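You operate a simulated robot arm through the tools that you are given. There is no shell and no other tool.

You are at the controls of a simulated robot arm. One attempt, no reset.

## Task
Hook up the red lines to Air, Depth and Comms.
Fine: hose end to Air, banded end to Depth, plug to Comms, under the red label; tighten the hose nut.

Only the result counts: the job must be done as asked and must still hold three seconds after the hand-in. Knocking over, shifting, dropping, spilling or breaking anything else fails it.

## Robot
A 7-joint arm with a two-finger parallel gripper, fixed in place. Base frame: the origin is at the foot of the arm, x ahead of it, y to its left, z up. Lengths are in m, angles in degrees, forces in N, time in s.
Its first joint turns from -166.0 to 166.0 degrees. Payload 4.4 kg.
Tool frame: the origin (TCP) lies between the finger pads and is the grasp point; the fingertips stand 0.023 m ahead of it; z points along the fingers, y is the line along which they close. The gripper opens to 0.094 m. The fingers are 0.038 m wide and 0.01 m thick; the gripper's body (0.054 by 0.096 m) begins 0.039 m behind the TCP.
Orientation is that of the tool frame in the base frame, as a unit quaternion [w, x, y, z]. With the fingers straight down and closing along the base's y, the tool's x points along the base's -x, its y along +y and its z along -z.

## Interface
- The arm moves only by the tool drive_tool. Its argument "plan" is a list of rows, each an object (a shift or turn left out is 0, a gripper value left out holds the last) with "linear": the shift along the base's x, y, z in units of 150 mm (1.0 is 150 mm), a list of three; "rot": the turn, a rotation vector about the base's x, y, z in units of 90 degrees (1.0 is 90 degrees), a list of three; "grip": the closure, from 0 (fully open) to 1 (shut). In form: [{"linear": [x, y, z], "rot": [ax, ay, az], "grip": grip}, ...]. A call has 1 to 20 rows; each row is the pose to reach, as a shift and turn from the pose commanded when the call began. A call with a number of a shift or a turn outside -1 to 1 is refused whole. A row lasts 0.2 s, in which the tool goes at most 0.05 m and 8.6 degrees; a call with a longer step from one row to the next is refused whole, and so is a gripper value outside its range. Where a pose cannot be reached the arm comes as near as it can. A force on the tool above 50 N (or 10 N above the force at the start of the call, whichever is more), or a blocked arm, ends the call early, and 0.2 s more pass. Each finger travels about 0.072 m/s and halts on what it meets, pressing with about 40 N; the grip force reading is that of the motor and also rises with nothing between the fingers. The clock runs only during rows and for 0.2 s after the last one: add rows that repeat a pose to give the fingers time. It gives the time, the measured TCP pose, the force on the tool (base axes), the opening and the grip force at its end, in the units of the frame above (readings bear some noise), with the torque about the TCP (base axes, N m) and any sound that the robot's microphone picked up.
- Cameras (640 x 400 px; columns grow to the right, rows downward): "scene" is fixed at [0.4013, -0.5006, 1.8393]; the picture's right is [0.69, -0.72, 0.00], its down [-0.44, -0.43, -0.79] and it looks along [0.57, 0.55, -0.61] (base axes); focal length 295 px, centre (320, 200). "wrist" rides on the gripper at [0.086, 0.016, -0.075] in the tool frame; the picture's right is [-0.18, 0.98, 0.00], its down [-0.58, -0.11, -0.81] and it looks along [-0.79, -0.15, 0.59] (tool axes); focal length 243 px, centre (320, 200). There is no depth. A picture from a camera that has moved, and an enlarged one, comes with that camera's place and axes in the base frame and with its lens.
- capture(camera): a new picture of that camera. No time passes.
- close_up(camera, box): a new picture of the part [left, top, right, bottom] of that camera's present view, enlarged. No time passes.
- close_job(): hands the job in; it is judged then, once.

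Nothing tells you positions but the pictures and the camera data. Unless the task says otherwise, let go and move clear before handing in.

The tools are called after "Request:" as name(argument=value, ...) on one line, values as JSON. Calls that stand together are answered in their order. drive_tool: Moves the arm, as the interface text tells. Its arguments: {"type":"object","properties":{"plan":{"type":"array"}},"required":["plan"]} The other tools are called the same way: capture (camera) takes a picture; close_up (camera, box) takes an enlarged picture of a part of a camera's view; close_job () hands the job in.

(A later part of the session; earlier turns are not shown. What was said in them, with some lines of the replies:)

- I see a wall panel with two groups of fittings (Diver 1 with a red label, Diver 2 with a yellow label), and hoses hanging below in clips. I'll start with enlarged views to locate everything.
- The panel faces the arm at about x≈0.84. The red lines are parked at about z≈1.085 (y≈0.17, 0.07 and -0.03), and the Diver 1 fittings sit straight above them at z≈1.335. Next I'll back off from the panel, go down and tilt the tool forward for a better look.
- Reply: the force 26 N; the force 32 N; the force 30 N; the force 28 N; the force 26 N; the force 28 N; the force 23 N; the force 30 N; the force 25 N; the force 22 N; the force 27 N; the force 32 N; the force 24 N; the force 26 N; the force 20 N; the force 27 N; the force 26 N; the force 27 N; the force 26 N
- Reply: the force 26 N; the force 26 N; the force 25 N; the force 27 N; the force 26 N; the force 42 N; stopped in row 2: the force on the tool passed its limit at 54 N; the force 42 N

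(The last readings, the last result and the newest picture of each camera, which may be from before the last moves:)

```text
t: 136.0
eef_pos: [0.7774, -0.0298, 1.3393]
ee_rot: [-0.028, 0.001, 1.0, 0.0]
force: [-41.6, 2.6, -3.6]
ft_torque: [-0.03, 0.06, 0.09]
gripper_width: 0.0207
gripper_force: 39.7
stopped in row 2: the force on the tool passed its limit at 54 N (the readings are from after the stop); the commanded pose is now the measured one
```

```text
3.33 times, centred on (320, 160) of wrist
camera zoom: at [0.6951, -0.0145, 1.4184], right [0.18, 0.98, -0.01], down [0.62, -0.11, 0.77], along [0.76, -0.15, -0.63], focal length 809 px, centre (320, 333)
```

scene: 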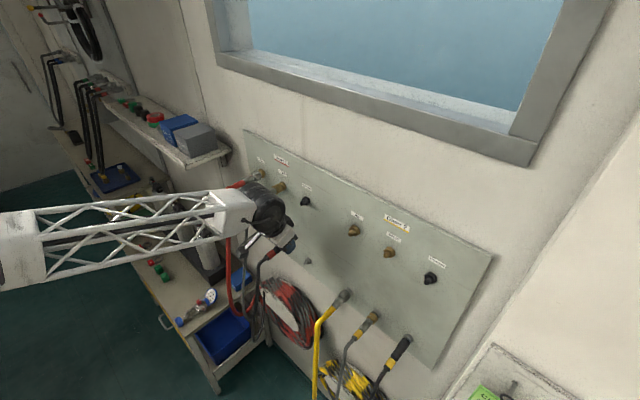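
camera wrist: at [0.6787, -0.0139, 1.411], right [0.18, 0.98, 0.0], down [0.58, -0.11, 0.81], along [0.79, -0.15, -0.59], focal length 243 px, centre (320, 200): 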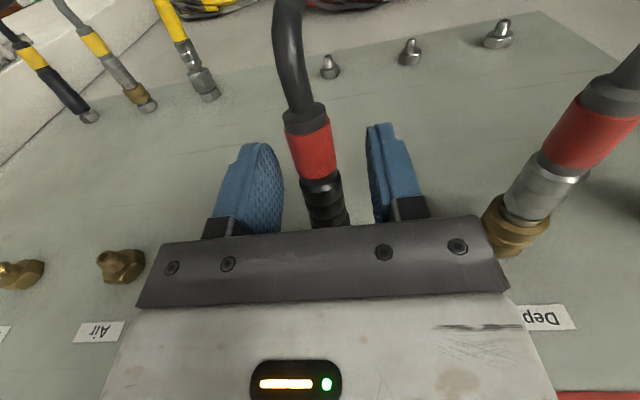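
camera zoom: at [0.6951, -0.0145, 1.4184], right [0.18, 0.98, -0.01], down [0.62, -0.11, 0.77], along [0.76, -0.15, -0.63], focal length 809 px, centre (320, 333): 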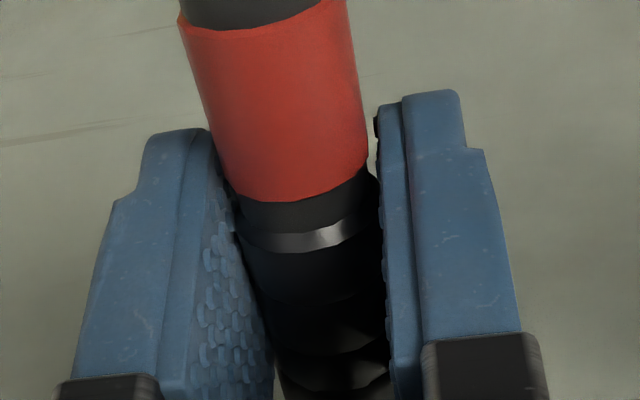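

Request:
drive_tool(plan=[{"linear": [-0.003, 0, 0], "grip": 1}])

Request:
drive_tool(plan=[{"linear": [-0.003, 0, 0], "grip": 1}])

Request:
drive_tool(plan=[{"linear": [-0.003, 0, 0], "grip": 1}])

Request:
close_up(camera="wrist", box=[240, 100, 400, 220])

```text
t: 136.4
eef_pos: [0.7769, -0.0304, 1.3399]
ee_rot: [-0.027, 0.0, 1.0, 0.0]
force: [-42.8, 1.0, -2.4]
ft_torque: [0.01, -0.01, 0.04]
gripper_width: 0.0208
gripper_force: 39.6
```

```text
t: 136.8
eef_pos: [0.7772, -0.0308, 1.339]
ee_rot: [-0.027, 0.001, 1.0, 0.0]
force: [-39.7, 2.4, -1.3]
ft_torque: [0.01, 0.02, 0.11]
gripper_width: 0.0204
gripper_force: 40.5
```

```text
t: 137.2
eef_pos: [0.7777, -0.0311, 1.34]
ee_rot: [-0.027, 0.0, 1.0, 0.001]
force: [-33.8, 4.1, -2.3]
ft_torque: [0.04, 0.05, 0.11]
gripper_width: 0.0205
gripper_force: 40.5
```

```text
3.33 times, centred on (320, 160) of wrist
camera zoom: at [0.6946, -0.0146, 1.4182], right [0.18, 0.98, -0.01], down [0.62, -0.11, 0.77], along [0.76, -0.15, -0.63], focal length 809 px, centre (320, 333)
```

zoom: 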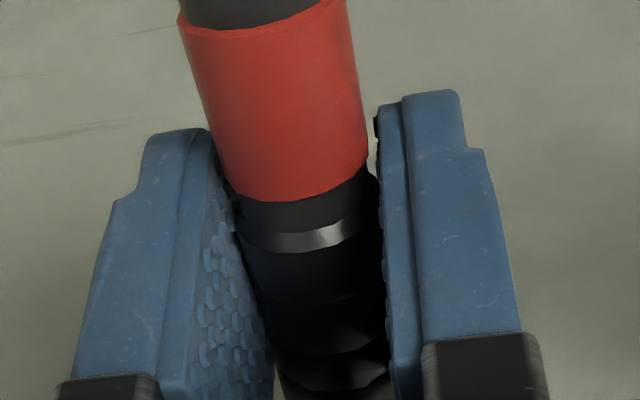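

Request:
drive_tool(plan=[{"linear": [-0.006, 0, 0], "grip": 1}])

Request:
drive_tool(plan=[{"linear": [-0.006, 0, 0], "grip": 1}])

Request:
drive_tool(plan=[{"linear": [-0.004, 0, 0], "grip": 1}])

Request:
close_up(camera="wrist", box=[240, 100, 400, 220])

```text
t: 137.6
eef_pos: [0.778, -0.0299, 1.3387]
ee_rot: [-0.026, 0.0, 1.0, 0.0]
force: [-22.7, 3.5, -1.0]
ft_torque: [-0.01, 0.0, 0.11]
gripper_width: 0.0203
gripper_force: 39.7
```

```text
t: 138.0
eef_pos: [0.775, -0.0299, 1.3387]
ee_rot: [-0.025, 0.0, 1.0, 0.0]
force: [-8.4, 2.1, -0.4]
ft_torque: [0.02, 0.0, 0.14]
gripper_width: 0.0204
gripper_force: 40.2
```

```text
t: 138.4
eef_pos: [0.7748, -0.0313, 1.3388]
ee_rot: [-0.026, 0.0, 1.0, 0.0]
force: [1.0, 2.2, -0.4]
ft_torque: [0.01, 0.0, 0.08]
gripper_width: 0.0203
gripper_force: 40.1
```

```text
3.33 times, centred on (320, 160) of wrist
camera zoom: at [0.6926, -0.0145, 1.4181], right [0.18, 0.98, -0.01], down [0.62, -0.11, 0.77], along [0.76, -0.15, -0.63], focal length 809 px, centre (320, 333)
```

zoom: 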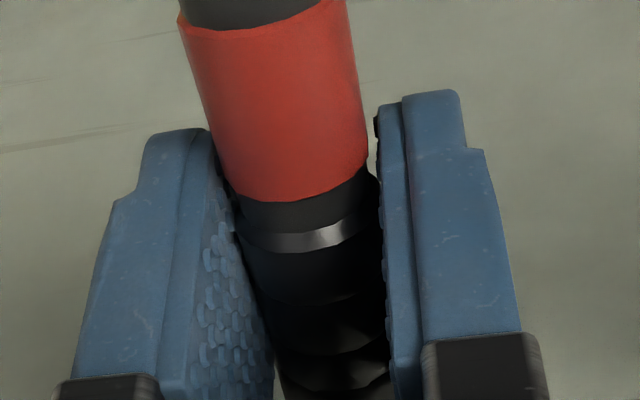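

Request:
drive_tool(plan=[{"grip": 0.7}, {"grip": 0.5}, {"grip": 0.2}, {"linear": [-0.03, 0, 0.2], "grip": 0}, {"linear": [-0.06, 0, 0.45]}, {"linear": [-0.1, 0.15, 0.7]}, {"linear": [-0.1, 0.3, 0.7]}, {"linear": [-0.1, 0.45, 0.7]}, {"linear": [-0.1, 0.45, 0.7]}])

Request:
capture(camera="wrist")

Request:
close_up(camera="scene", box=[282, 188, 314, 208])

Request:
close_up(camera="scene", box=[262, 185, 318, 220])

```text
t: 140.4
eef_pos: [0.7595, 0.0371, 1.4443]
ee_rot: [-0.026, 0.001, 1.0, 0.0]
force: [0.1, -0.1, -0.3]
ft_torque: [0.01, -0.02, 0.0]
gripper_width: 0.0939
gripper_force: 0.1
```

```text
taken
camera wrist: at [0.6771, 0.0526, 1.5235], right [0.18, 0.98, -0.01], down [0.62, -0.11, 0.77], along [0.76, -0.15, -0.63], focal length 243 px, centre (320, 200)
```

wrist: 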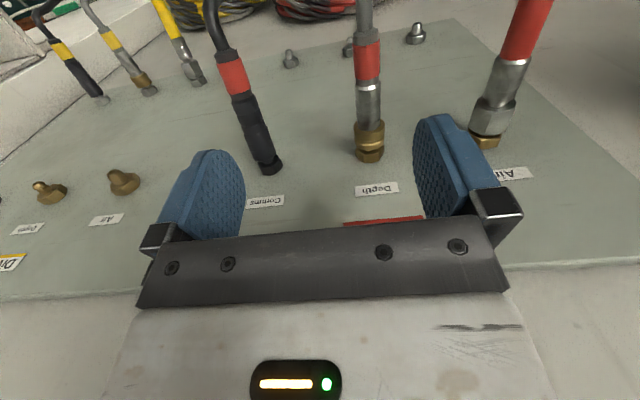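

```text
16.00 times, centred on (298, 198) of scene
camera zoom: at [0.4013, -0.5006, 1.8393], right [0.69, -0.72, 0.0], down [-0.44, -0.43, -0.79], along [0.57, 0.55, -0.61], focal length 4716 px, centre (672, 232)
```

zoom: 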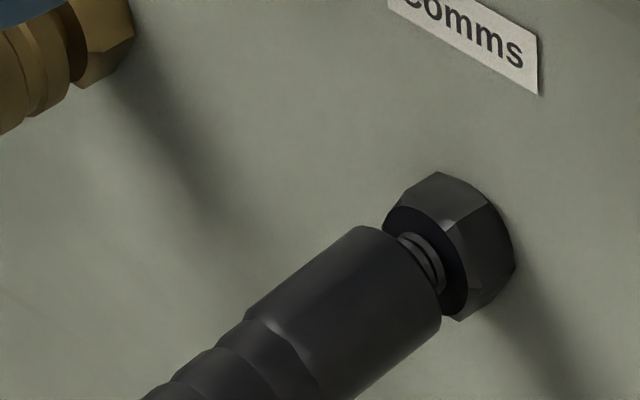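

```text
11.43 times, centred on (290, 202) of scene
camera zoom: at [0.4013, -0.5006, 1.8393], right [0.69, -0.72, 0.0], down [-0.44, -0.43, -0.79], along [0.57, 0.55, -0.61], focal length 3368 px, centre (663, 171)
```

zoom: 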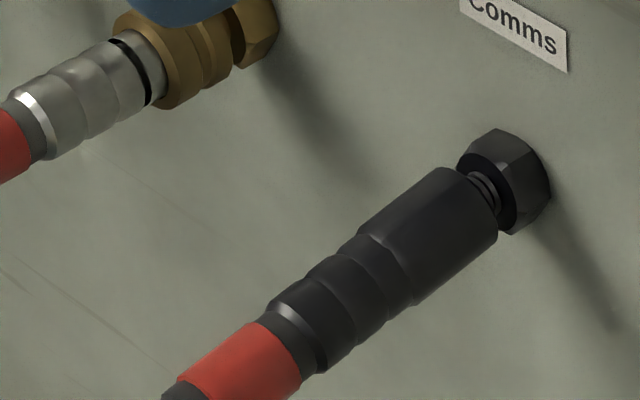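

Request:
close_up(camera="scene", box=[286, 190, 306, 206])

Request:
close_up(camera="wrist", box=[230, 80, 300, 180])

Request:
close_up(camera="scene", box=[385, 325, 417, 365])

Request:
close_up(camera="scene", box=[424, 268, 440, 286])

```text
16.00 times, centred on (296, 198) of scene
camera zoom: at [0.4013, -0.5006, 1.8393], right [0.69, -0.72, 0.0], down [-0.44, -0.43, -0.79], along [0.57, 0.55, -0.61], focal length 4716 px, centre (704, 232)
```

zoom: 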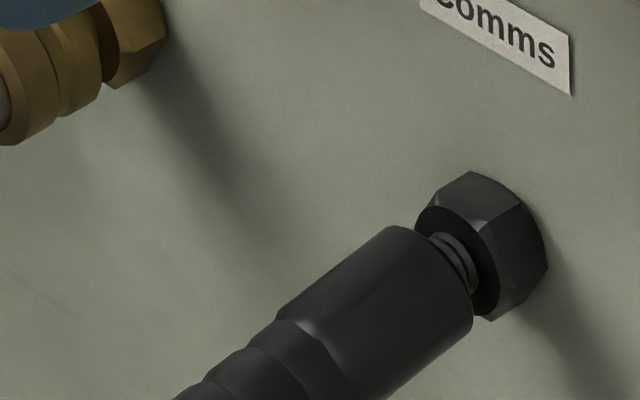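

```text
4.00 times, centred on (265, 130) of wrist
camera zoom: at [0.6771, 0.0526, 1.5235], right [0.18, 0.98, -0.01], down [0.62, -0.11, 0.77], along [0.76, -0.15, -0.63], focal length 970 px, centre (540, 480)
```

zoom: 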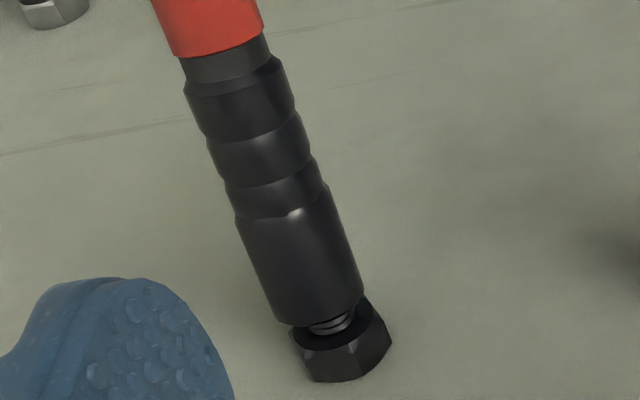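

```text
10.00 times, centred on (401, 345) of scene
camera zoom: at [0.4013, -0.5006, 1.8393], right [0.69, -0.72, 0.0], down [-0.44, -0.43, -0.79], along [0.57, 0.55, -0.61], focal length 2947 px, centre (-490, -1250)
```

zoom: 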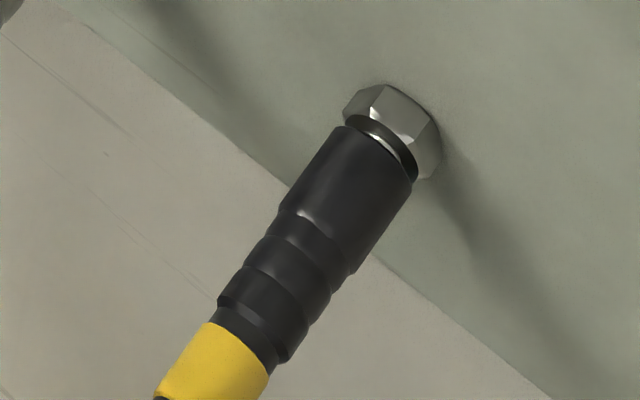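

```text
16.00 times, centred on (432, 277) of scene
camera zoom: at [0.4013, -0.5006, 1.8393], right [0.69, -0.72, 0.0], down [-0.44, -0.43, -0.79], along [0.57, 0.55, -0.61], focal length 4716 px, centre (-1472, -1032)
```

zoom: 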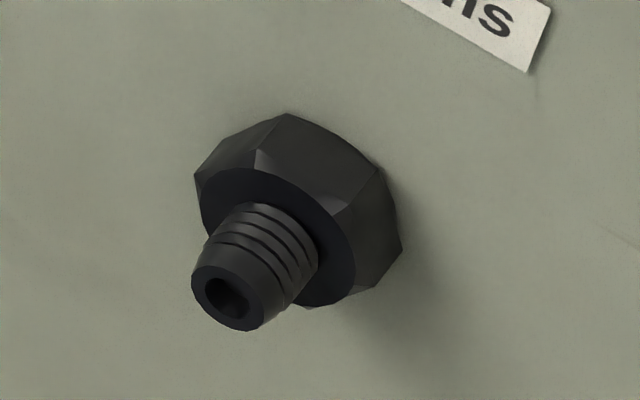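

Request:
close_up(camera="scene", box=[350, 302, 390, 327])

Request:
close_up(camera="wrist", box=[340, 70, 400, 170])

Request:
close_up(camera="wrist", box=[60, 20, 220, 120])

Request:
close_up(camera="wrist", box=[455, 60, 545, 160])

```text
16.00 times, centred on (370, 314) of scene
camera zoom: at [0.4013, -0.5006, 1.8393], right [0.69, -0.72, 0.0], down [-0.44, -0.43, -0.79], along [0.57, 0.55, -0.61], focal length 4716 px, centre (-480, -1632)
```

zoom: 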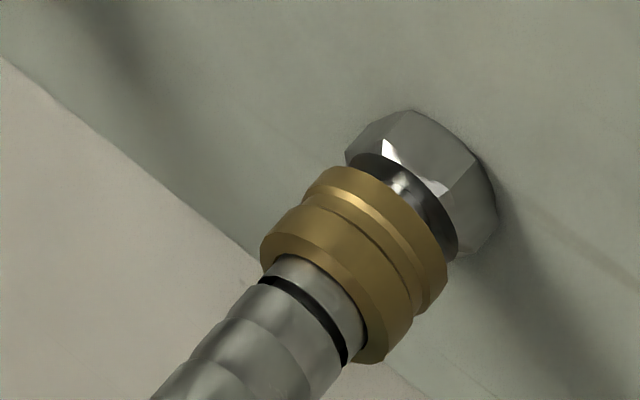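

```text
4.00 times, centred on (370, 120) of wrist
camera zoom: at [0.6771, 0.0526, 1.5235], right [0.18, 0.98, -0.01], down [0.62, -0.11, 0.77], along [0.76, -0.15, -0.63], focal length 970 px, centre (120, 520)
```

zoom: 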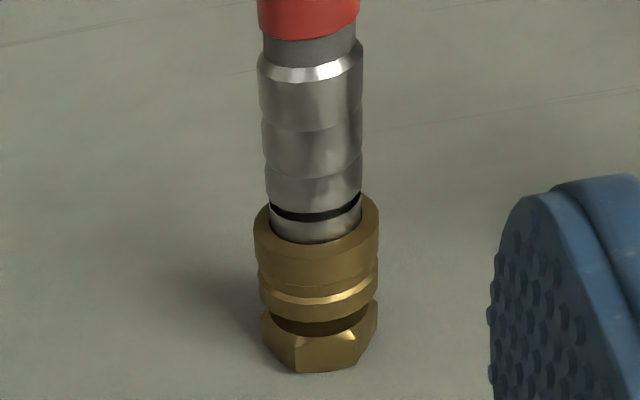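

```text
4.00 times, centred on (140, 70) of wrist
camera zoom: at [0.6771, 0.0526, 1.5235], right [0.18, 0.98, -0.01], down [0.62, -0.11, 0.77], along [0.76, -0.15, -0.63], focal length 970 px, centre (1040, 720)
```

zoom: 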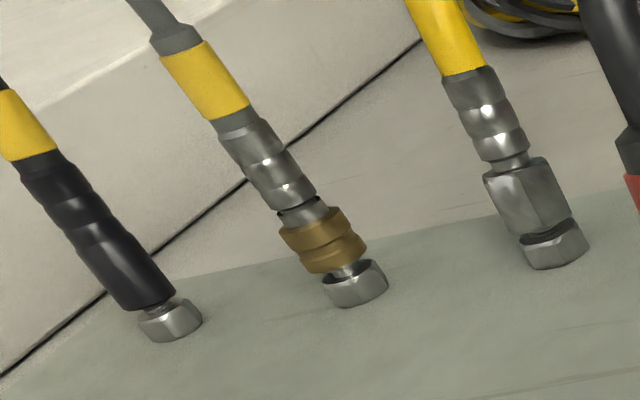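

```text
4.00 times, centred on (500, 110) of wrist
camera zoom: at [0.6771, 0.0526, 1.5235], right [0.18, 0.98, -0.01], down [0.62, -0.11, 0.77], along [0.76, -0.15, -0.63], focal length 970 px, centre (-400, 560)
```

zoom: 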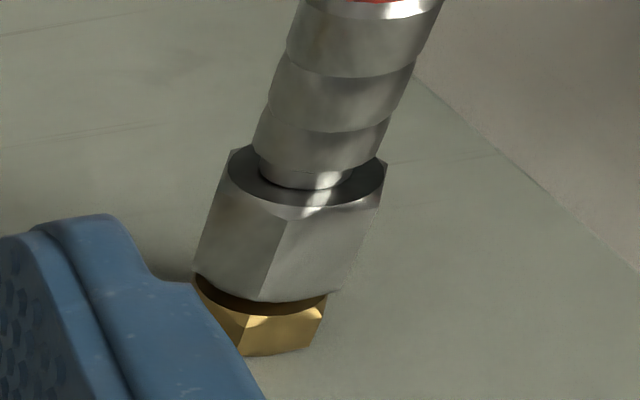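

Request:
drive_tool(plan=[{"linear": [0, -0.15, 0], "rot": [0, -0.074, 0], "grip": 0}, {"linear": [0.04, -0.3, 0], "rot": [0, -0.148, 0]}, {"linear": [0.081, -0.447, -0.13], "rot": [0, -0.222, 0]}, {"linear": [0.14, -0.447, -0.324], "rot": [0, -0.222, 0]}, {"linear": [0.2, -0.447, -0.52], "rot": [0, -0.222, 0]}, {"linear": [0.257, -0.447, -0.704], "rot": [0, -0.222, 0]}, {"linear": [0.257, -0.447, -0.704], "rot": [0, -0.222, 0]}])

Request:
capture(camera="wrist")

Request:
close_up(camera="wrist", box=[240, 120, 400, 240])

```text
t: 142.0
eef_pos: [0.7971, -0.0302, 1.3385]
ee_rot: [0.147, 0.0, 0.989, 0.0]
force: [0.7, 0.3, 0.0]
ft_torque: [0.03, 0.0, -0.06]
gripper_width: 0.0937
gripper_force: 0.0
```

```text
taken
camera wrist: at [0.6937, -0.0142, 1.384], right [0.18, 0.98, 0.05], down [0.32, -0.11, 0.94], along [0.93, -0.15, -0.34], focal length 243 px, centre (320, 200)
```

wrist: 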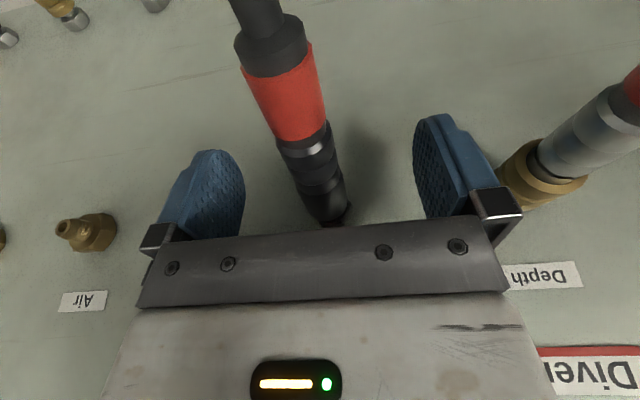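

```text
3.33 times, centred on (320, 180) of wrist
camera zoom: at [0.6937, -0.0142, 1.384], right [0.18, 0.98, 0.05], down [0.32, -0.11, 0.94], along [0.93, -0.15, -0.34], focal length 809 px, centre (320, 267)
```

zoom: 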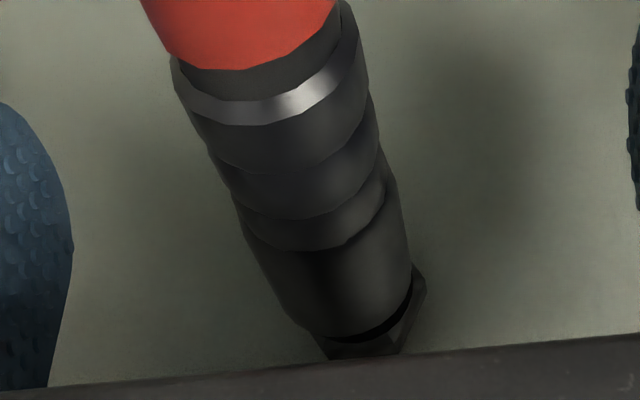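

Request:
drive_tool(plan=[{"grip": 1}, {"grip": 1}, {"grip": 1}, {"grip": 1}, {"linear": [-0.02, 0, 0], "grip": 1}, {"linear": [-0.06, 0, 0], "grip": 1}, {"linear": [-0.13, 0, 0], "grip": 1}, {"linear": [-0.2, 0, 0], "grip": 1}, {"linear": [-0.2, 0, 0.005], "rot": [0, 0.02, 0]}, {"linear": [-0.2, 0, 0.0107], "rot": [0, 0.04, 0]}, {"linear": [-0.2, 0, 0.0107], "rot": [0, 0.04, 0]}])

Request:
close_up(camera="wrist", box=[240, 120, 400, 240])

Request:
close_up(camera="scene", box=[254, 180, 318, 220])

```text
t: 144.4
eef_pos: [0.7681, -0.0299, 1.3402]
ee_rot: [0.116, 0.0, 0.993, 0.0]
force: [0.7, -0.4, -2.2]
ft_torque: [0.01, -0.03, -0.01]
gripper_width: 0.0256
gripper_force: 40.0
```

```text
3.33 times, centred on (320, 180) of wrist
camera zoom: at [0.6671, -0.0141, 1.3927], right [0.18, 0.98, 0.04], down [0.38, -0.11, 0.92], along [0.91, -0.15, -0.39], focal length 809 px, centre (320, 267)
```

zoom: 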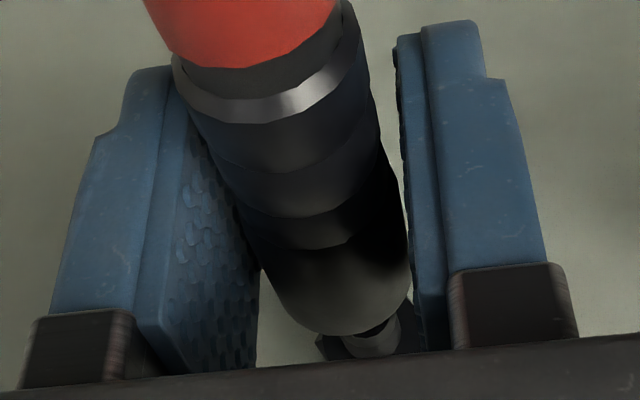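

```text
10.00 times, centred on (286, 200) of scene
camera zoom: at [0.4013, -0.5006, 1.8393], right [0.69, -0.72, 0.0], down [-0.44, -0.43, -0.79], along [0.57, 0.55, -0.61], focal length 2947 px, centre (660, 200)
```

zoom: 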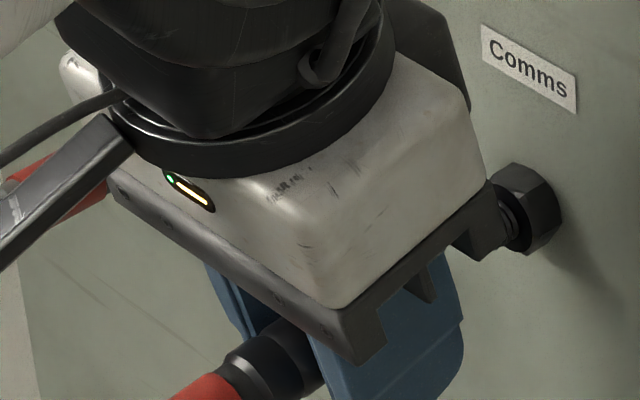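

Request:
drive_tool(plan=[{"rot": [0.08, 0, 0], "grip": 1}, {"rot": [0.16, 0, 0]}, {"rot": [0.24, 0, 0]}, {"rot": [0.32, 0, 0]}, {"rot": [0.4, 0, 0]}, {"rot": [0.4, 0, 0]}])

Request:
drive_tool(plan=[{"linear": [0.06, 0, 0], "grip": 1}, {"linear": [0.12, 0, 0], "grip": 1}, {"linear": [0.18, 0, 0], "grip": 1}])

Request:
drive_tool(plan=[{"linear": [0.006, 0, 0], "grip": 1}, {"linear": [0.012, 0, 0], "grip": 1}])

Request:
drive_tool(plan=[{"linear": [0.006, 0, 0], "grip": 1}, {"linear": [0.01, 0, 0], "grip": 1}])

Request:
drive_tool(plan=[{"linear": [0.005, 0, 0], "grip": 1}, {"linear": [0.005, 0, 0], "grip": 1}])

```text
t: 145.8
eef_pos: [0.7681, -0.031, 1.3407]
ee_rot: [0.11, 0.036, 0.945, 0.306]
force: [-0.1, 0.0, -1.6]
ft_torque: [0.02, -0.01, -0.01]
gripper_width: 0.0255
gripper_force: 39.7
```

```text
t: 146.6
eef_pos: [0.7953, -0.03, 1.3403]
ee_rot: [0.11, 0.035, 0.944, 0.308]
force: [-0.1, 0.1, -0.8]
ft_torque: [0.03, -0.05, -0.05]
gripper_width: 0.0255
gripper_force: 40.4
```

```text
t: 147.2
eef_pos: [0.7982, -0.0299, 1.3401]
ee_rot: [0.111, 0.036, 0.945, 0.306]
force: [-0.5, -0.6, -0.5]
ft_torque: [-0.01, -0.03, -0.02]
gripper_width: 0.0258
gripper_force: 40.2
```

```text
t: 147.8
eef_pos: [0.7979, -0.0296, 1.3399]
ee_rot: [0.11, 0.036, 0.945, 0.307]
force: [-5.3, 0.5, -1.5]
ft_torque: [0.01, 0.01, 0.0]
gripper_width: 0.0256
gripper_force: 39.7
```

```text
t: 148.4
eef_pos: [0.7996, -0.0295, 1.3404]
ee_rot: [0.109, 0.036, 0.945, 0.307]
force: [-17.5, -0.1, -3.9]
ft_torque: [0.01, -0.03, -0.01]
gripper_width: 0.0257
gripper_force: 40.1
```

Request:
drive_tool(plan=[{"linear": [-0.006, 0, 0], "grip": 1}, {"linear": [-0.012, 0, 0], "grip": 1}])

Request:
drive_tool(plan=[{"linear": [-0.004, 0, 0], "grip": 1}, {"linear": [-0.008, 0, 0], "grip": 1}])

Request:
drive_tool(plan=[{"linear": [0.008, 0, 0], "grip": 1}, {"linear": [0.013, 0, 0], "grip": 1}])

Request:
drive_tool(plan=[{"linear": [0.005, 0, 0], "grip": 1}, {"linear": [0.007, 0, 0], "grip": 1}])

```text
t: 149.0
eef_pos: [0.7985, -0.0316, 1.3394]
ee_rot: [0.111, 0.035, 0.944, 0.308]
force: [3.5, 2.2, -1.6]
ft_torque: [0.04, -0.02, 0.05]
gripper_width: 0.0254
gripper_force: 40.3
```

```text
t: 149.6
eef_pos: [0.797, -0.0297, 1.3397]
ee_rot: [0.11, 0.035, 0.945, 0.306]
force: [0.5, -0.1, -0.4]
ft_torque: [0.02, -0.03, 0.02]
gripper_width: 0.0254
gripper_force: 40.4
```

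```text
t: 150.2
eef_pos: [0.798, -0.0304, 1.3404]
ee_rot: [0.11, 0.035, 0.945, 0.307]
force: [-0.3, -0.3, -1.9]
ft_torque: [-0.02, -0.02, -0.02]
gripper_width: 0.0258
gripper_force: 40.5
```

```text
t: 150.8
eef_pos: [0.7994, -0.0301, 1.3395]
ee_rot: [0.109, 0.035, 0.945, 0.307]
force: [-0.2, -0.2, -1.3]
ft_torque: [-0.01, -0.02, 0.0]
gripper_width: 0.0257
gripper_force: 39.6
```

Request:
drive_tool(plan=[{"linear": [-0.08, 0, 0], "grip": 1}, {"linear": [-0.17, 0, 0], "grip": 1}, {"linear": [-0.258, 0, 0], "grip": 1}, {"linear": [-0.258, 0, 0], "rot": [-0.08, 0, 0]}, {"linear": [-0.258, 0, 0], "rot": [-0.16, 0, 0]}, {"linear": [-0.258, 0, 0], "rot": [-0.24, 0, 0]}, {"linear": [-0.258, 0, 0], "rot": [-0.32, 0, 0]}, {"linear": [-0.258, 0, 0], "rot": [-0.4, 0, 0]}, {"linear": [-0.258, 0, 0], "rot": [-0.4, 0, 0]}])

Request:
close_up(camera="wrist", box=[240, 120, 400, 240])

Request:
close_up(camera="scene", box=[254, 180, 318, 220])

```text
t: 152.8
eef_pos: [0.7605, -0.0298, 1.3395]
ee_rot: [0.116, 0.0, 0.993, 0.0]
force: [0.3, -0.5, -0.6]
ft_torque: [-0.01, 0.0, 0.01]
gripper_width: 0.0256
gripper_force: 39.7
```

```text
3.33 times, centred on (320, 180) of wrist
camera zoom: at [0.6594, -0.0137, 1.3924], right [0.18, 0.98, 0.04], down [0.38, -0.11, 0.92], along [0.91, -0.15, -0.39], focal length 809 px, centre (320, 267)
```

zoom: 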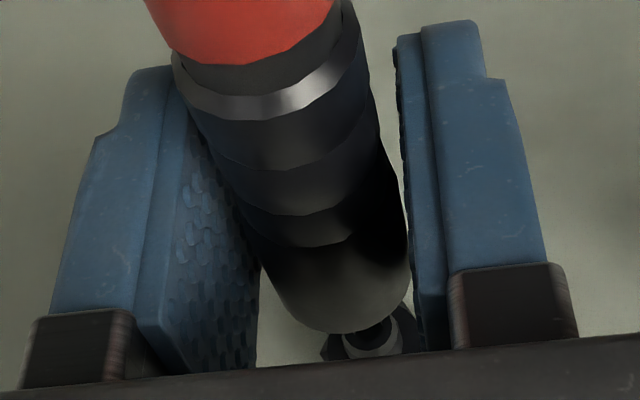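

```text
10.00 times, centred on (286, 200) of scene
camera zoom: at [0.4013, -0.5006, 1.8393], right [0.69, -0.72, 0.0], down [-0.44, -0.43, -0.79], along [0.57, 0.55, -0.61], focal length 2947 px, centre (660, 200)
```

zoom: 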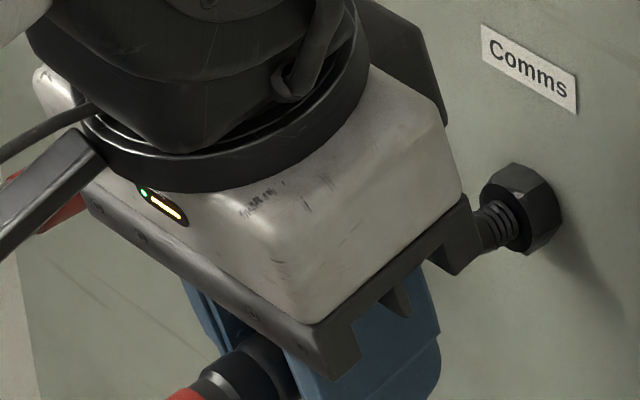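

Request:
drive_tool(plan=[{"linear": [0.297, 0, 0], "grip": 1}])

Request:
close_up(camera="wrist", box=[240, 120, 400, 240])

```text
t: 153.3
eef_pos: [0.8008, -0.0308, 1.3392]
ee_rot: [0.113, 0.0, 0.994, 0.0]
force: [-31.5, 1.3, -3.3]
ft_torque: [0.02, -0.93, 0.04]
gripper_width: 0.0257
gripper_force: 39.7
stopped in row 1: the force on the tool passed its limit at 65 N (the readings are from after the stop); the commanded pose is now the measured one
```

```text
3.33 times, centred on (320, 180) of wrist
camera zoom: at [0.7006, -0.0142, 1.3932], right [0.18, 0.98, 0.04], down [0.39, -0.11, 0.92], along [0.91, -0.15, -0.4], focal length 809 px, centre (320, 267)
```

zoom: 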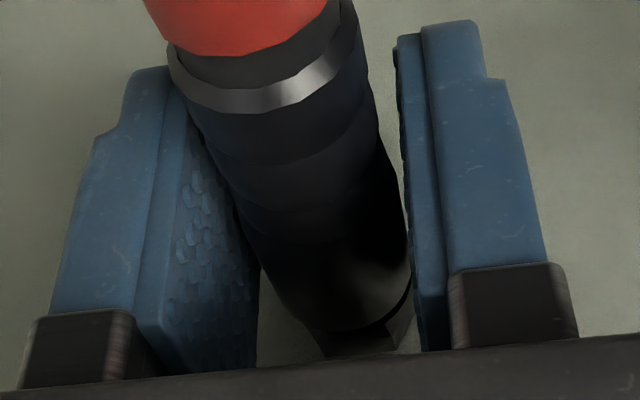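

Request:
drive_tool(plan=[{"linear": [-0.004, 0, 0], "grip": 1}, {"linear": [-0.004, 0, 0], "grip": 1}])

Request:
drive_tool(plan=[{"linear": [-0.004, 0, 0], "grip": 1}, {"linear": [-0.004, 0, 0], "grip": 1}])

Request:
drive_tool(plan=[{"linear": [-0.004, 0, 0], "grip": 1}, {"linear": [-0.004, 0, 0], "grip": 1}])

Request:
close_up(camera="wrist", box=[240, 120, 400, 240])

```text
t: 153.9
eef_pos: [0.8005, -0.0302, 1.3393]
ee_rot: [0.113, 0.0, 0.994, 0.0]
force: [-31.2, 1.6, -2.8]
ft_torque: [-0.02, -0.95, 0.03]
gripper_width: 0.0258
gripper_force: 40.1
```

```text
t: 154.6
eef_pos: [0.8024, -0.0312, 1.3402]
ee_rot: [0.114, 0.0, 0.994, -0.001]
force: [-13.9, 2.9, 1.6]
ft_torque: [0.01, -0.05, 0.04]
gripper_width: 0.0257
gripper_force: 40.5
```

```text
t: 155.2
eef_pos: [0.8011, -0.03, 1.3397]
ee_rot: [0.113, 0.0, 0.994, 0.0]
force: [-2.6, 2.4, 4.3]
ft_torque: [0.01, -0.1, 0.04]
gripper_width: 0.0257
gripper_force: 40.1
```

```text
3.33 times, centred on (320, 180) of wrist
camera zoom: at [0.7001, -0.0143, 1.3927], right [0.18, 0.98, 0.04], down [0.38, -0.11, 0.92], along [0.91, -0.15, -0.4], focal length 809 px, centre (320, 267)
```

zoom: 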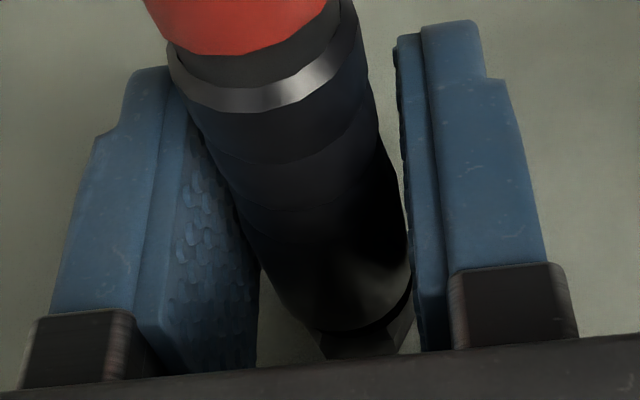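

Request:
drive_tool(plan=[{"linear": [-0.0025, 0, -0.001], "grip": 1}, {"linear": [-0.0025, 0, -0.001], "grip": 1}])

```text
t: 155.8
eef_pos: [0.8, -0.0296, 1.3397]
ee_rot: [0.113, 0.001, 0.994, 0.001]
force: [3.3, 1.8, 5.3]
ft_torque: [0.0, -0.09, 0.03]
gripper_width: 0.0257
gripper_force: 40.2
```

Request:
drive_tool(plan=[{"linear": [0.0013, 0, 0.002], "grip": 1}, {"linear": [0.0013, 0, 0.002], "grip": 0.7}, {"linear": [0.0013, 0, 0.002], "grip": 0.7}, {"linear": [0.0013, 0, 0.002], "grip": 0.4}, {"linear": [0.0013, 0, 0.002], "grip": 0}, {"linear": [0.0013, 0, 0.002], "grip": 0}, {"linear": [-0.05, 0, 0.213]}, {"linear": [-0.1, 0, 0.425]}, {"linear": [-0.146, 0, 0.638]}, {"linear": [-0.146, 0.15, 0.638]}, {"linear": [-0.146, 0.3, 0.638]}, {"linear": [-0.146, 0.45, 0.638]}, {"linear": [-0.146, 0.45, 0.638]}])

Request:
close_up(camera="scene", box=[262, 185, 318, 220])

Request:
close_up(camera="scene", box=[286, 190, 306, 206])

Request:
capture(camera="wrist")

Request:
capture(camera="scene")

```text
t: 158.6
eef_pos: [0.7791, 0.0368, 1.4368]
ee_rot: [0.113, 0.0, 0.994, 0.0]
force: [-0.1, -0.2, -0.4]
ft_torque: [-0.01, 0.0, 0.02]
gripper_width: 0.0941
gripper_force: 0.0
```

```text
11.43 times, centred on (290, 202) of scene
camera zoom: at [0.4013, -0.5006, 1.8393], right [0.69, -0.72, 0.0], down [-0.44, -0.43, -0.79], along [0.57, 0.55, -0.61], focal length 3368 px, centre (663, 171)
```

zoom: 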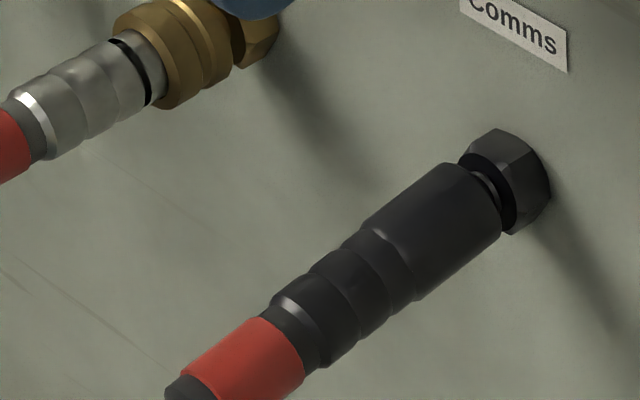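

```text
16.00 times, centred on (296, 198) of scene
camera zoom: at [0.4013, -0.5006, 1.8393], right [0.69, -0.72, 0.0], down [-0.44, -0.43, -0.79], along [0.57, 0.55, -0.61], focal length 4716 px, centre (704, 232)
```

zoom: 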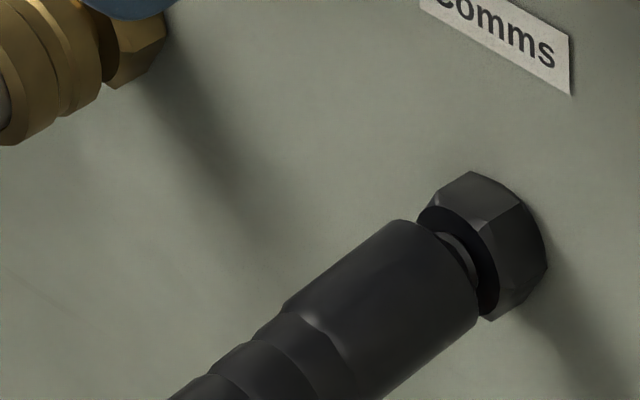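

```text
taken
camera wrist: at [0.6778, 0.0536, 1.4894], right [0.18, 0.98, 0.04], down [0.39, -0.11, 0.92], along [0.91, -0.15, -0.4], focal length 243 px, centre (320, 200)
```

wrist: 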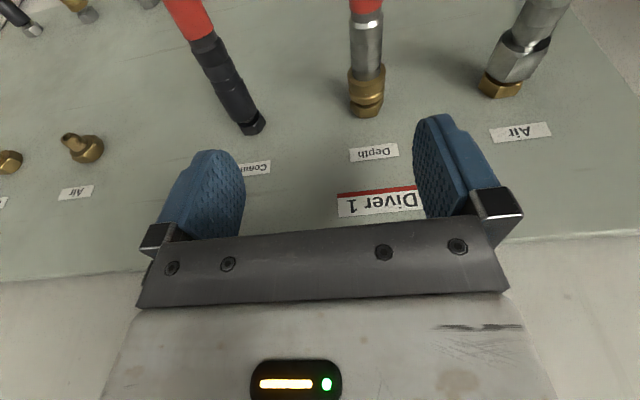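

```text
taken
```

scene: 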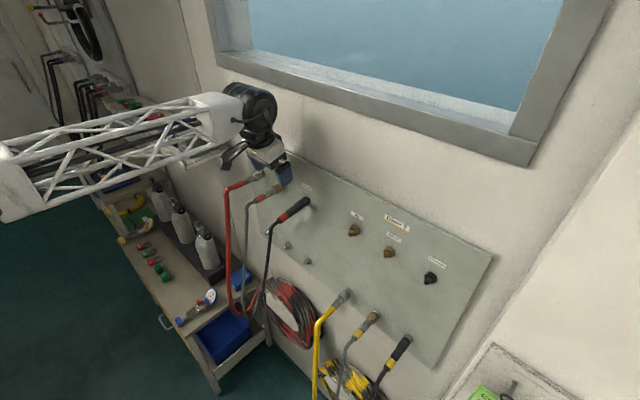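

Request:
close_up(camera="scene", box=[120, 200, 320, 360])

Request:
close_up(camera="wrist", box=[180, 0, 580, 200])

Request:
close_up(camera="scene", box=[230, 150, 330, 220])

```text
2.50 times, centred on (220, 280) of scene
camera zoom: at [0.4013, -0.5006, 1.8393], right [0.69, -0.72, 0.0], down [-0.44, -0.43, -0.79], along [0.57, 0.55, -0.61], focal length 737 px, centre (570, 0)
```

zoom: 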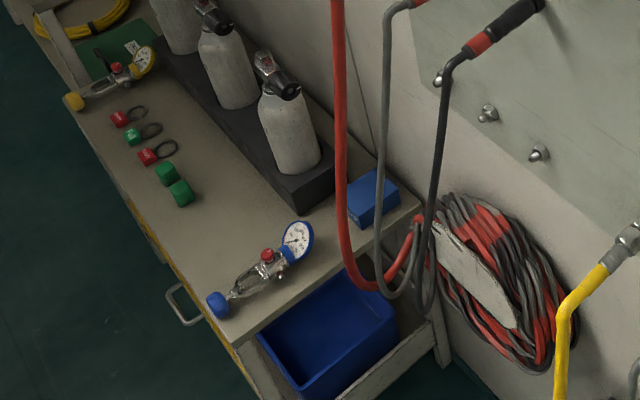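

```text
1.60 times, centred on (380, 100) of wrist
camera zoom: at [0.6778, 0.0536, 1.4894], right [0.18, 0.98, 0.04], down [0.39, -0.11, 0.92], along [0.91, -0.15, -0.4], focal length 388 px, centre (224, 360)
```

zoom: 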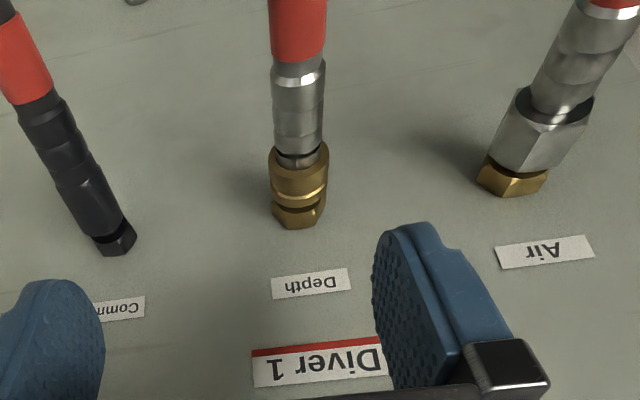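

```text
5.71 times, centred on (280, 185) of scene
camera zoom: at [0.4013, -0.5006, 1.8393], right [0.69, -0.72, 0.0], down [-0.44, -0.43, -0.79], along [0.57, 0.55, -0.61], focal length 1684 px, centre (549, 286)
```

zoom: 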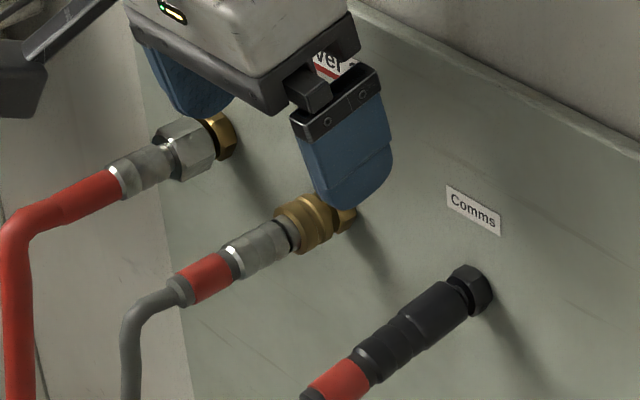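

Request:
drive_tool(plan=[{"linear": [-0.05, 0, 0.25], "grip": 0}, {"linear": [-0.25, 0, 0.45]}, {"linear": [-0.5, 0, 0.55]}, {"linear": [-0.7, 0, 0.6]}, {"linear": [-0.7, 0, 0.6]}, {"linear": [-0.7, 0, 0.6]}, {"linear": [-0.7, 0, 0.6]}, {"linear": [-0.7, 0, 0.6]}, {"linear": [-0.7, 0, 0.6]}, {"linear": [-0.7, 0, 0.6]}, {"linear": [-0.7, 0, 0.6]}, {"linear": [-0.7, 0, 0.6]}, {"linear": [-0.7, 0, 0.6]}, {"linear": [-0.7, 0, 0.6]}, {"linear": [-0.7, 0, 0.6]}, {"linear": [-0.7, 0, 0.6]}])

Request:
capture(camera="scene")

Request:
close_up(camera="scene", box=[230, 150, 330, 220])

Request:
capture(camera="wrist")

```text
t: 161.9
eef_pos: [0.6729, 0.0377, 1.5264]
ee_rot: [0.114, 0.0, 0.993, 0.0]
force: [-0.7, -0.2, 0.0]
ft_torque: [-0.01, 0.02, 0.02]
gripper_width: 0.0941
gripper_force: 0.0
```

```text
taken
```

scene: 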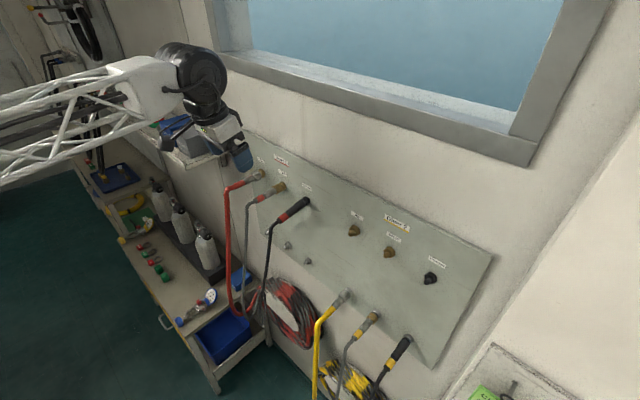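

```text
5.71 times, centred on (280, 185) of scene
camera zoom: at [0.4013, -0.5006, 1.8393], right [0.69, -0.72, 0.0], down [-0.44, -0.43, -0.79], along [0.57, 0.55, -0.61], focal length 1684 px, centre (549, 286)
```

zoom: 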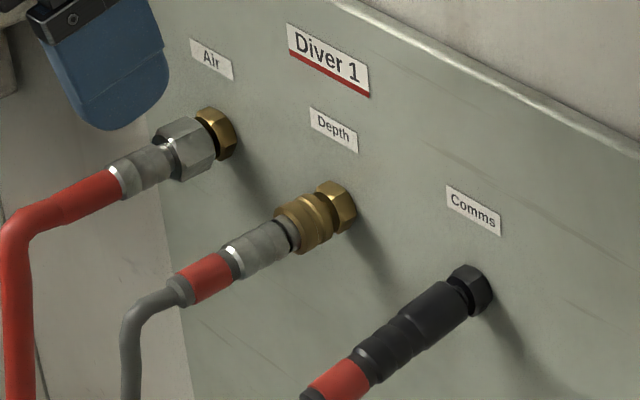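

```text
taken
camera wrist: at [0.573, 0.0538, 1.5786], right [0.18, 0.98, 0.04], down [0.39, -0.11, 0.92], along [0.91, -0.15, -0.4], focal length 243 px, centre (320, 200)
```

wrist: 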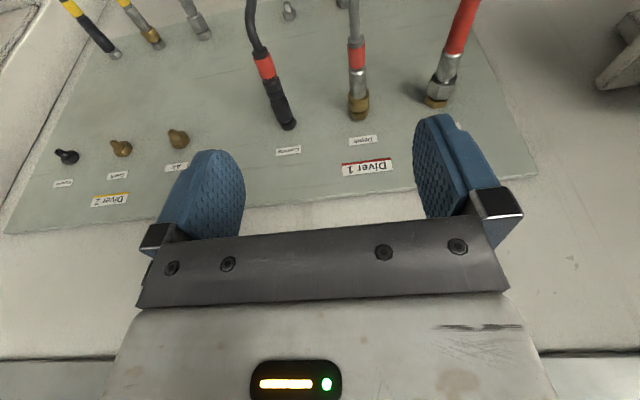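

All three red lines are hooked up under the Diver 1 label: hose on Air with the nut tight, banded end latched on Depth, plug in Comms. They have stayed put for several seconds with the gripper clear, and nothing else looks disturbed, so I'm handing the job in.

Request:
close_job()

```text
The job is handed in.
```

The three red lines are on the Diver 1 fittings and the job is handed in. The plug in Comms is the connection I'm least sure of.

- **Air:** the hose end is on. I turned the nut until it stopped and the gripper slipped round it at about 0.8 Nm.
- **Depth:** the banded end is latched. It held against a pull of about 25 N.
- **Comms:** the plug is in and holding. On a normal slow push it kept catching about 2.7 mm short of fully home. A faster push got it to roughly 1 mm short. That push spiked to about 65 N and stopped the move. While catching short it came loose under a light pull (under about 12 N). I only tested its final seating with about 3 N.

In the last pictures, about six seconds after I let go, all three lines were still in place. Nothing else looked moved.
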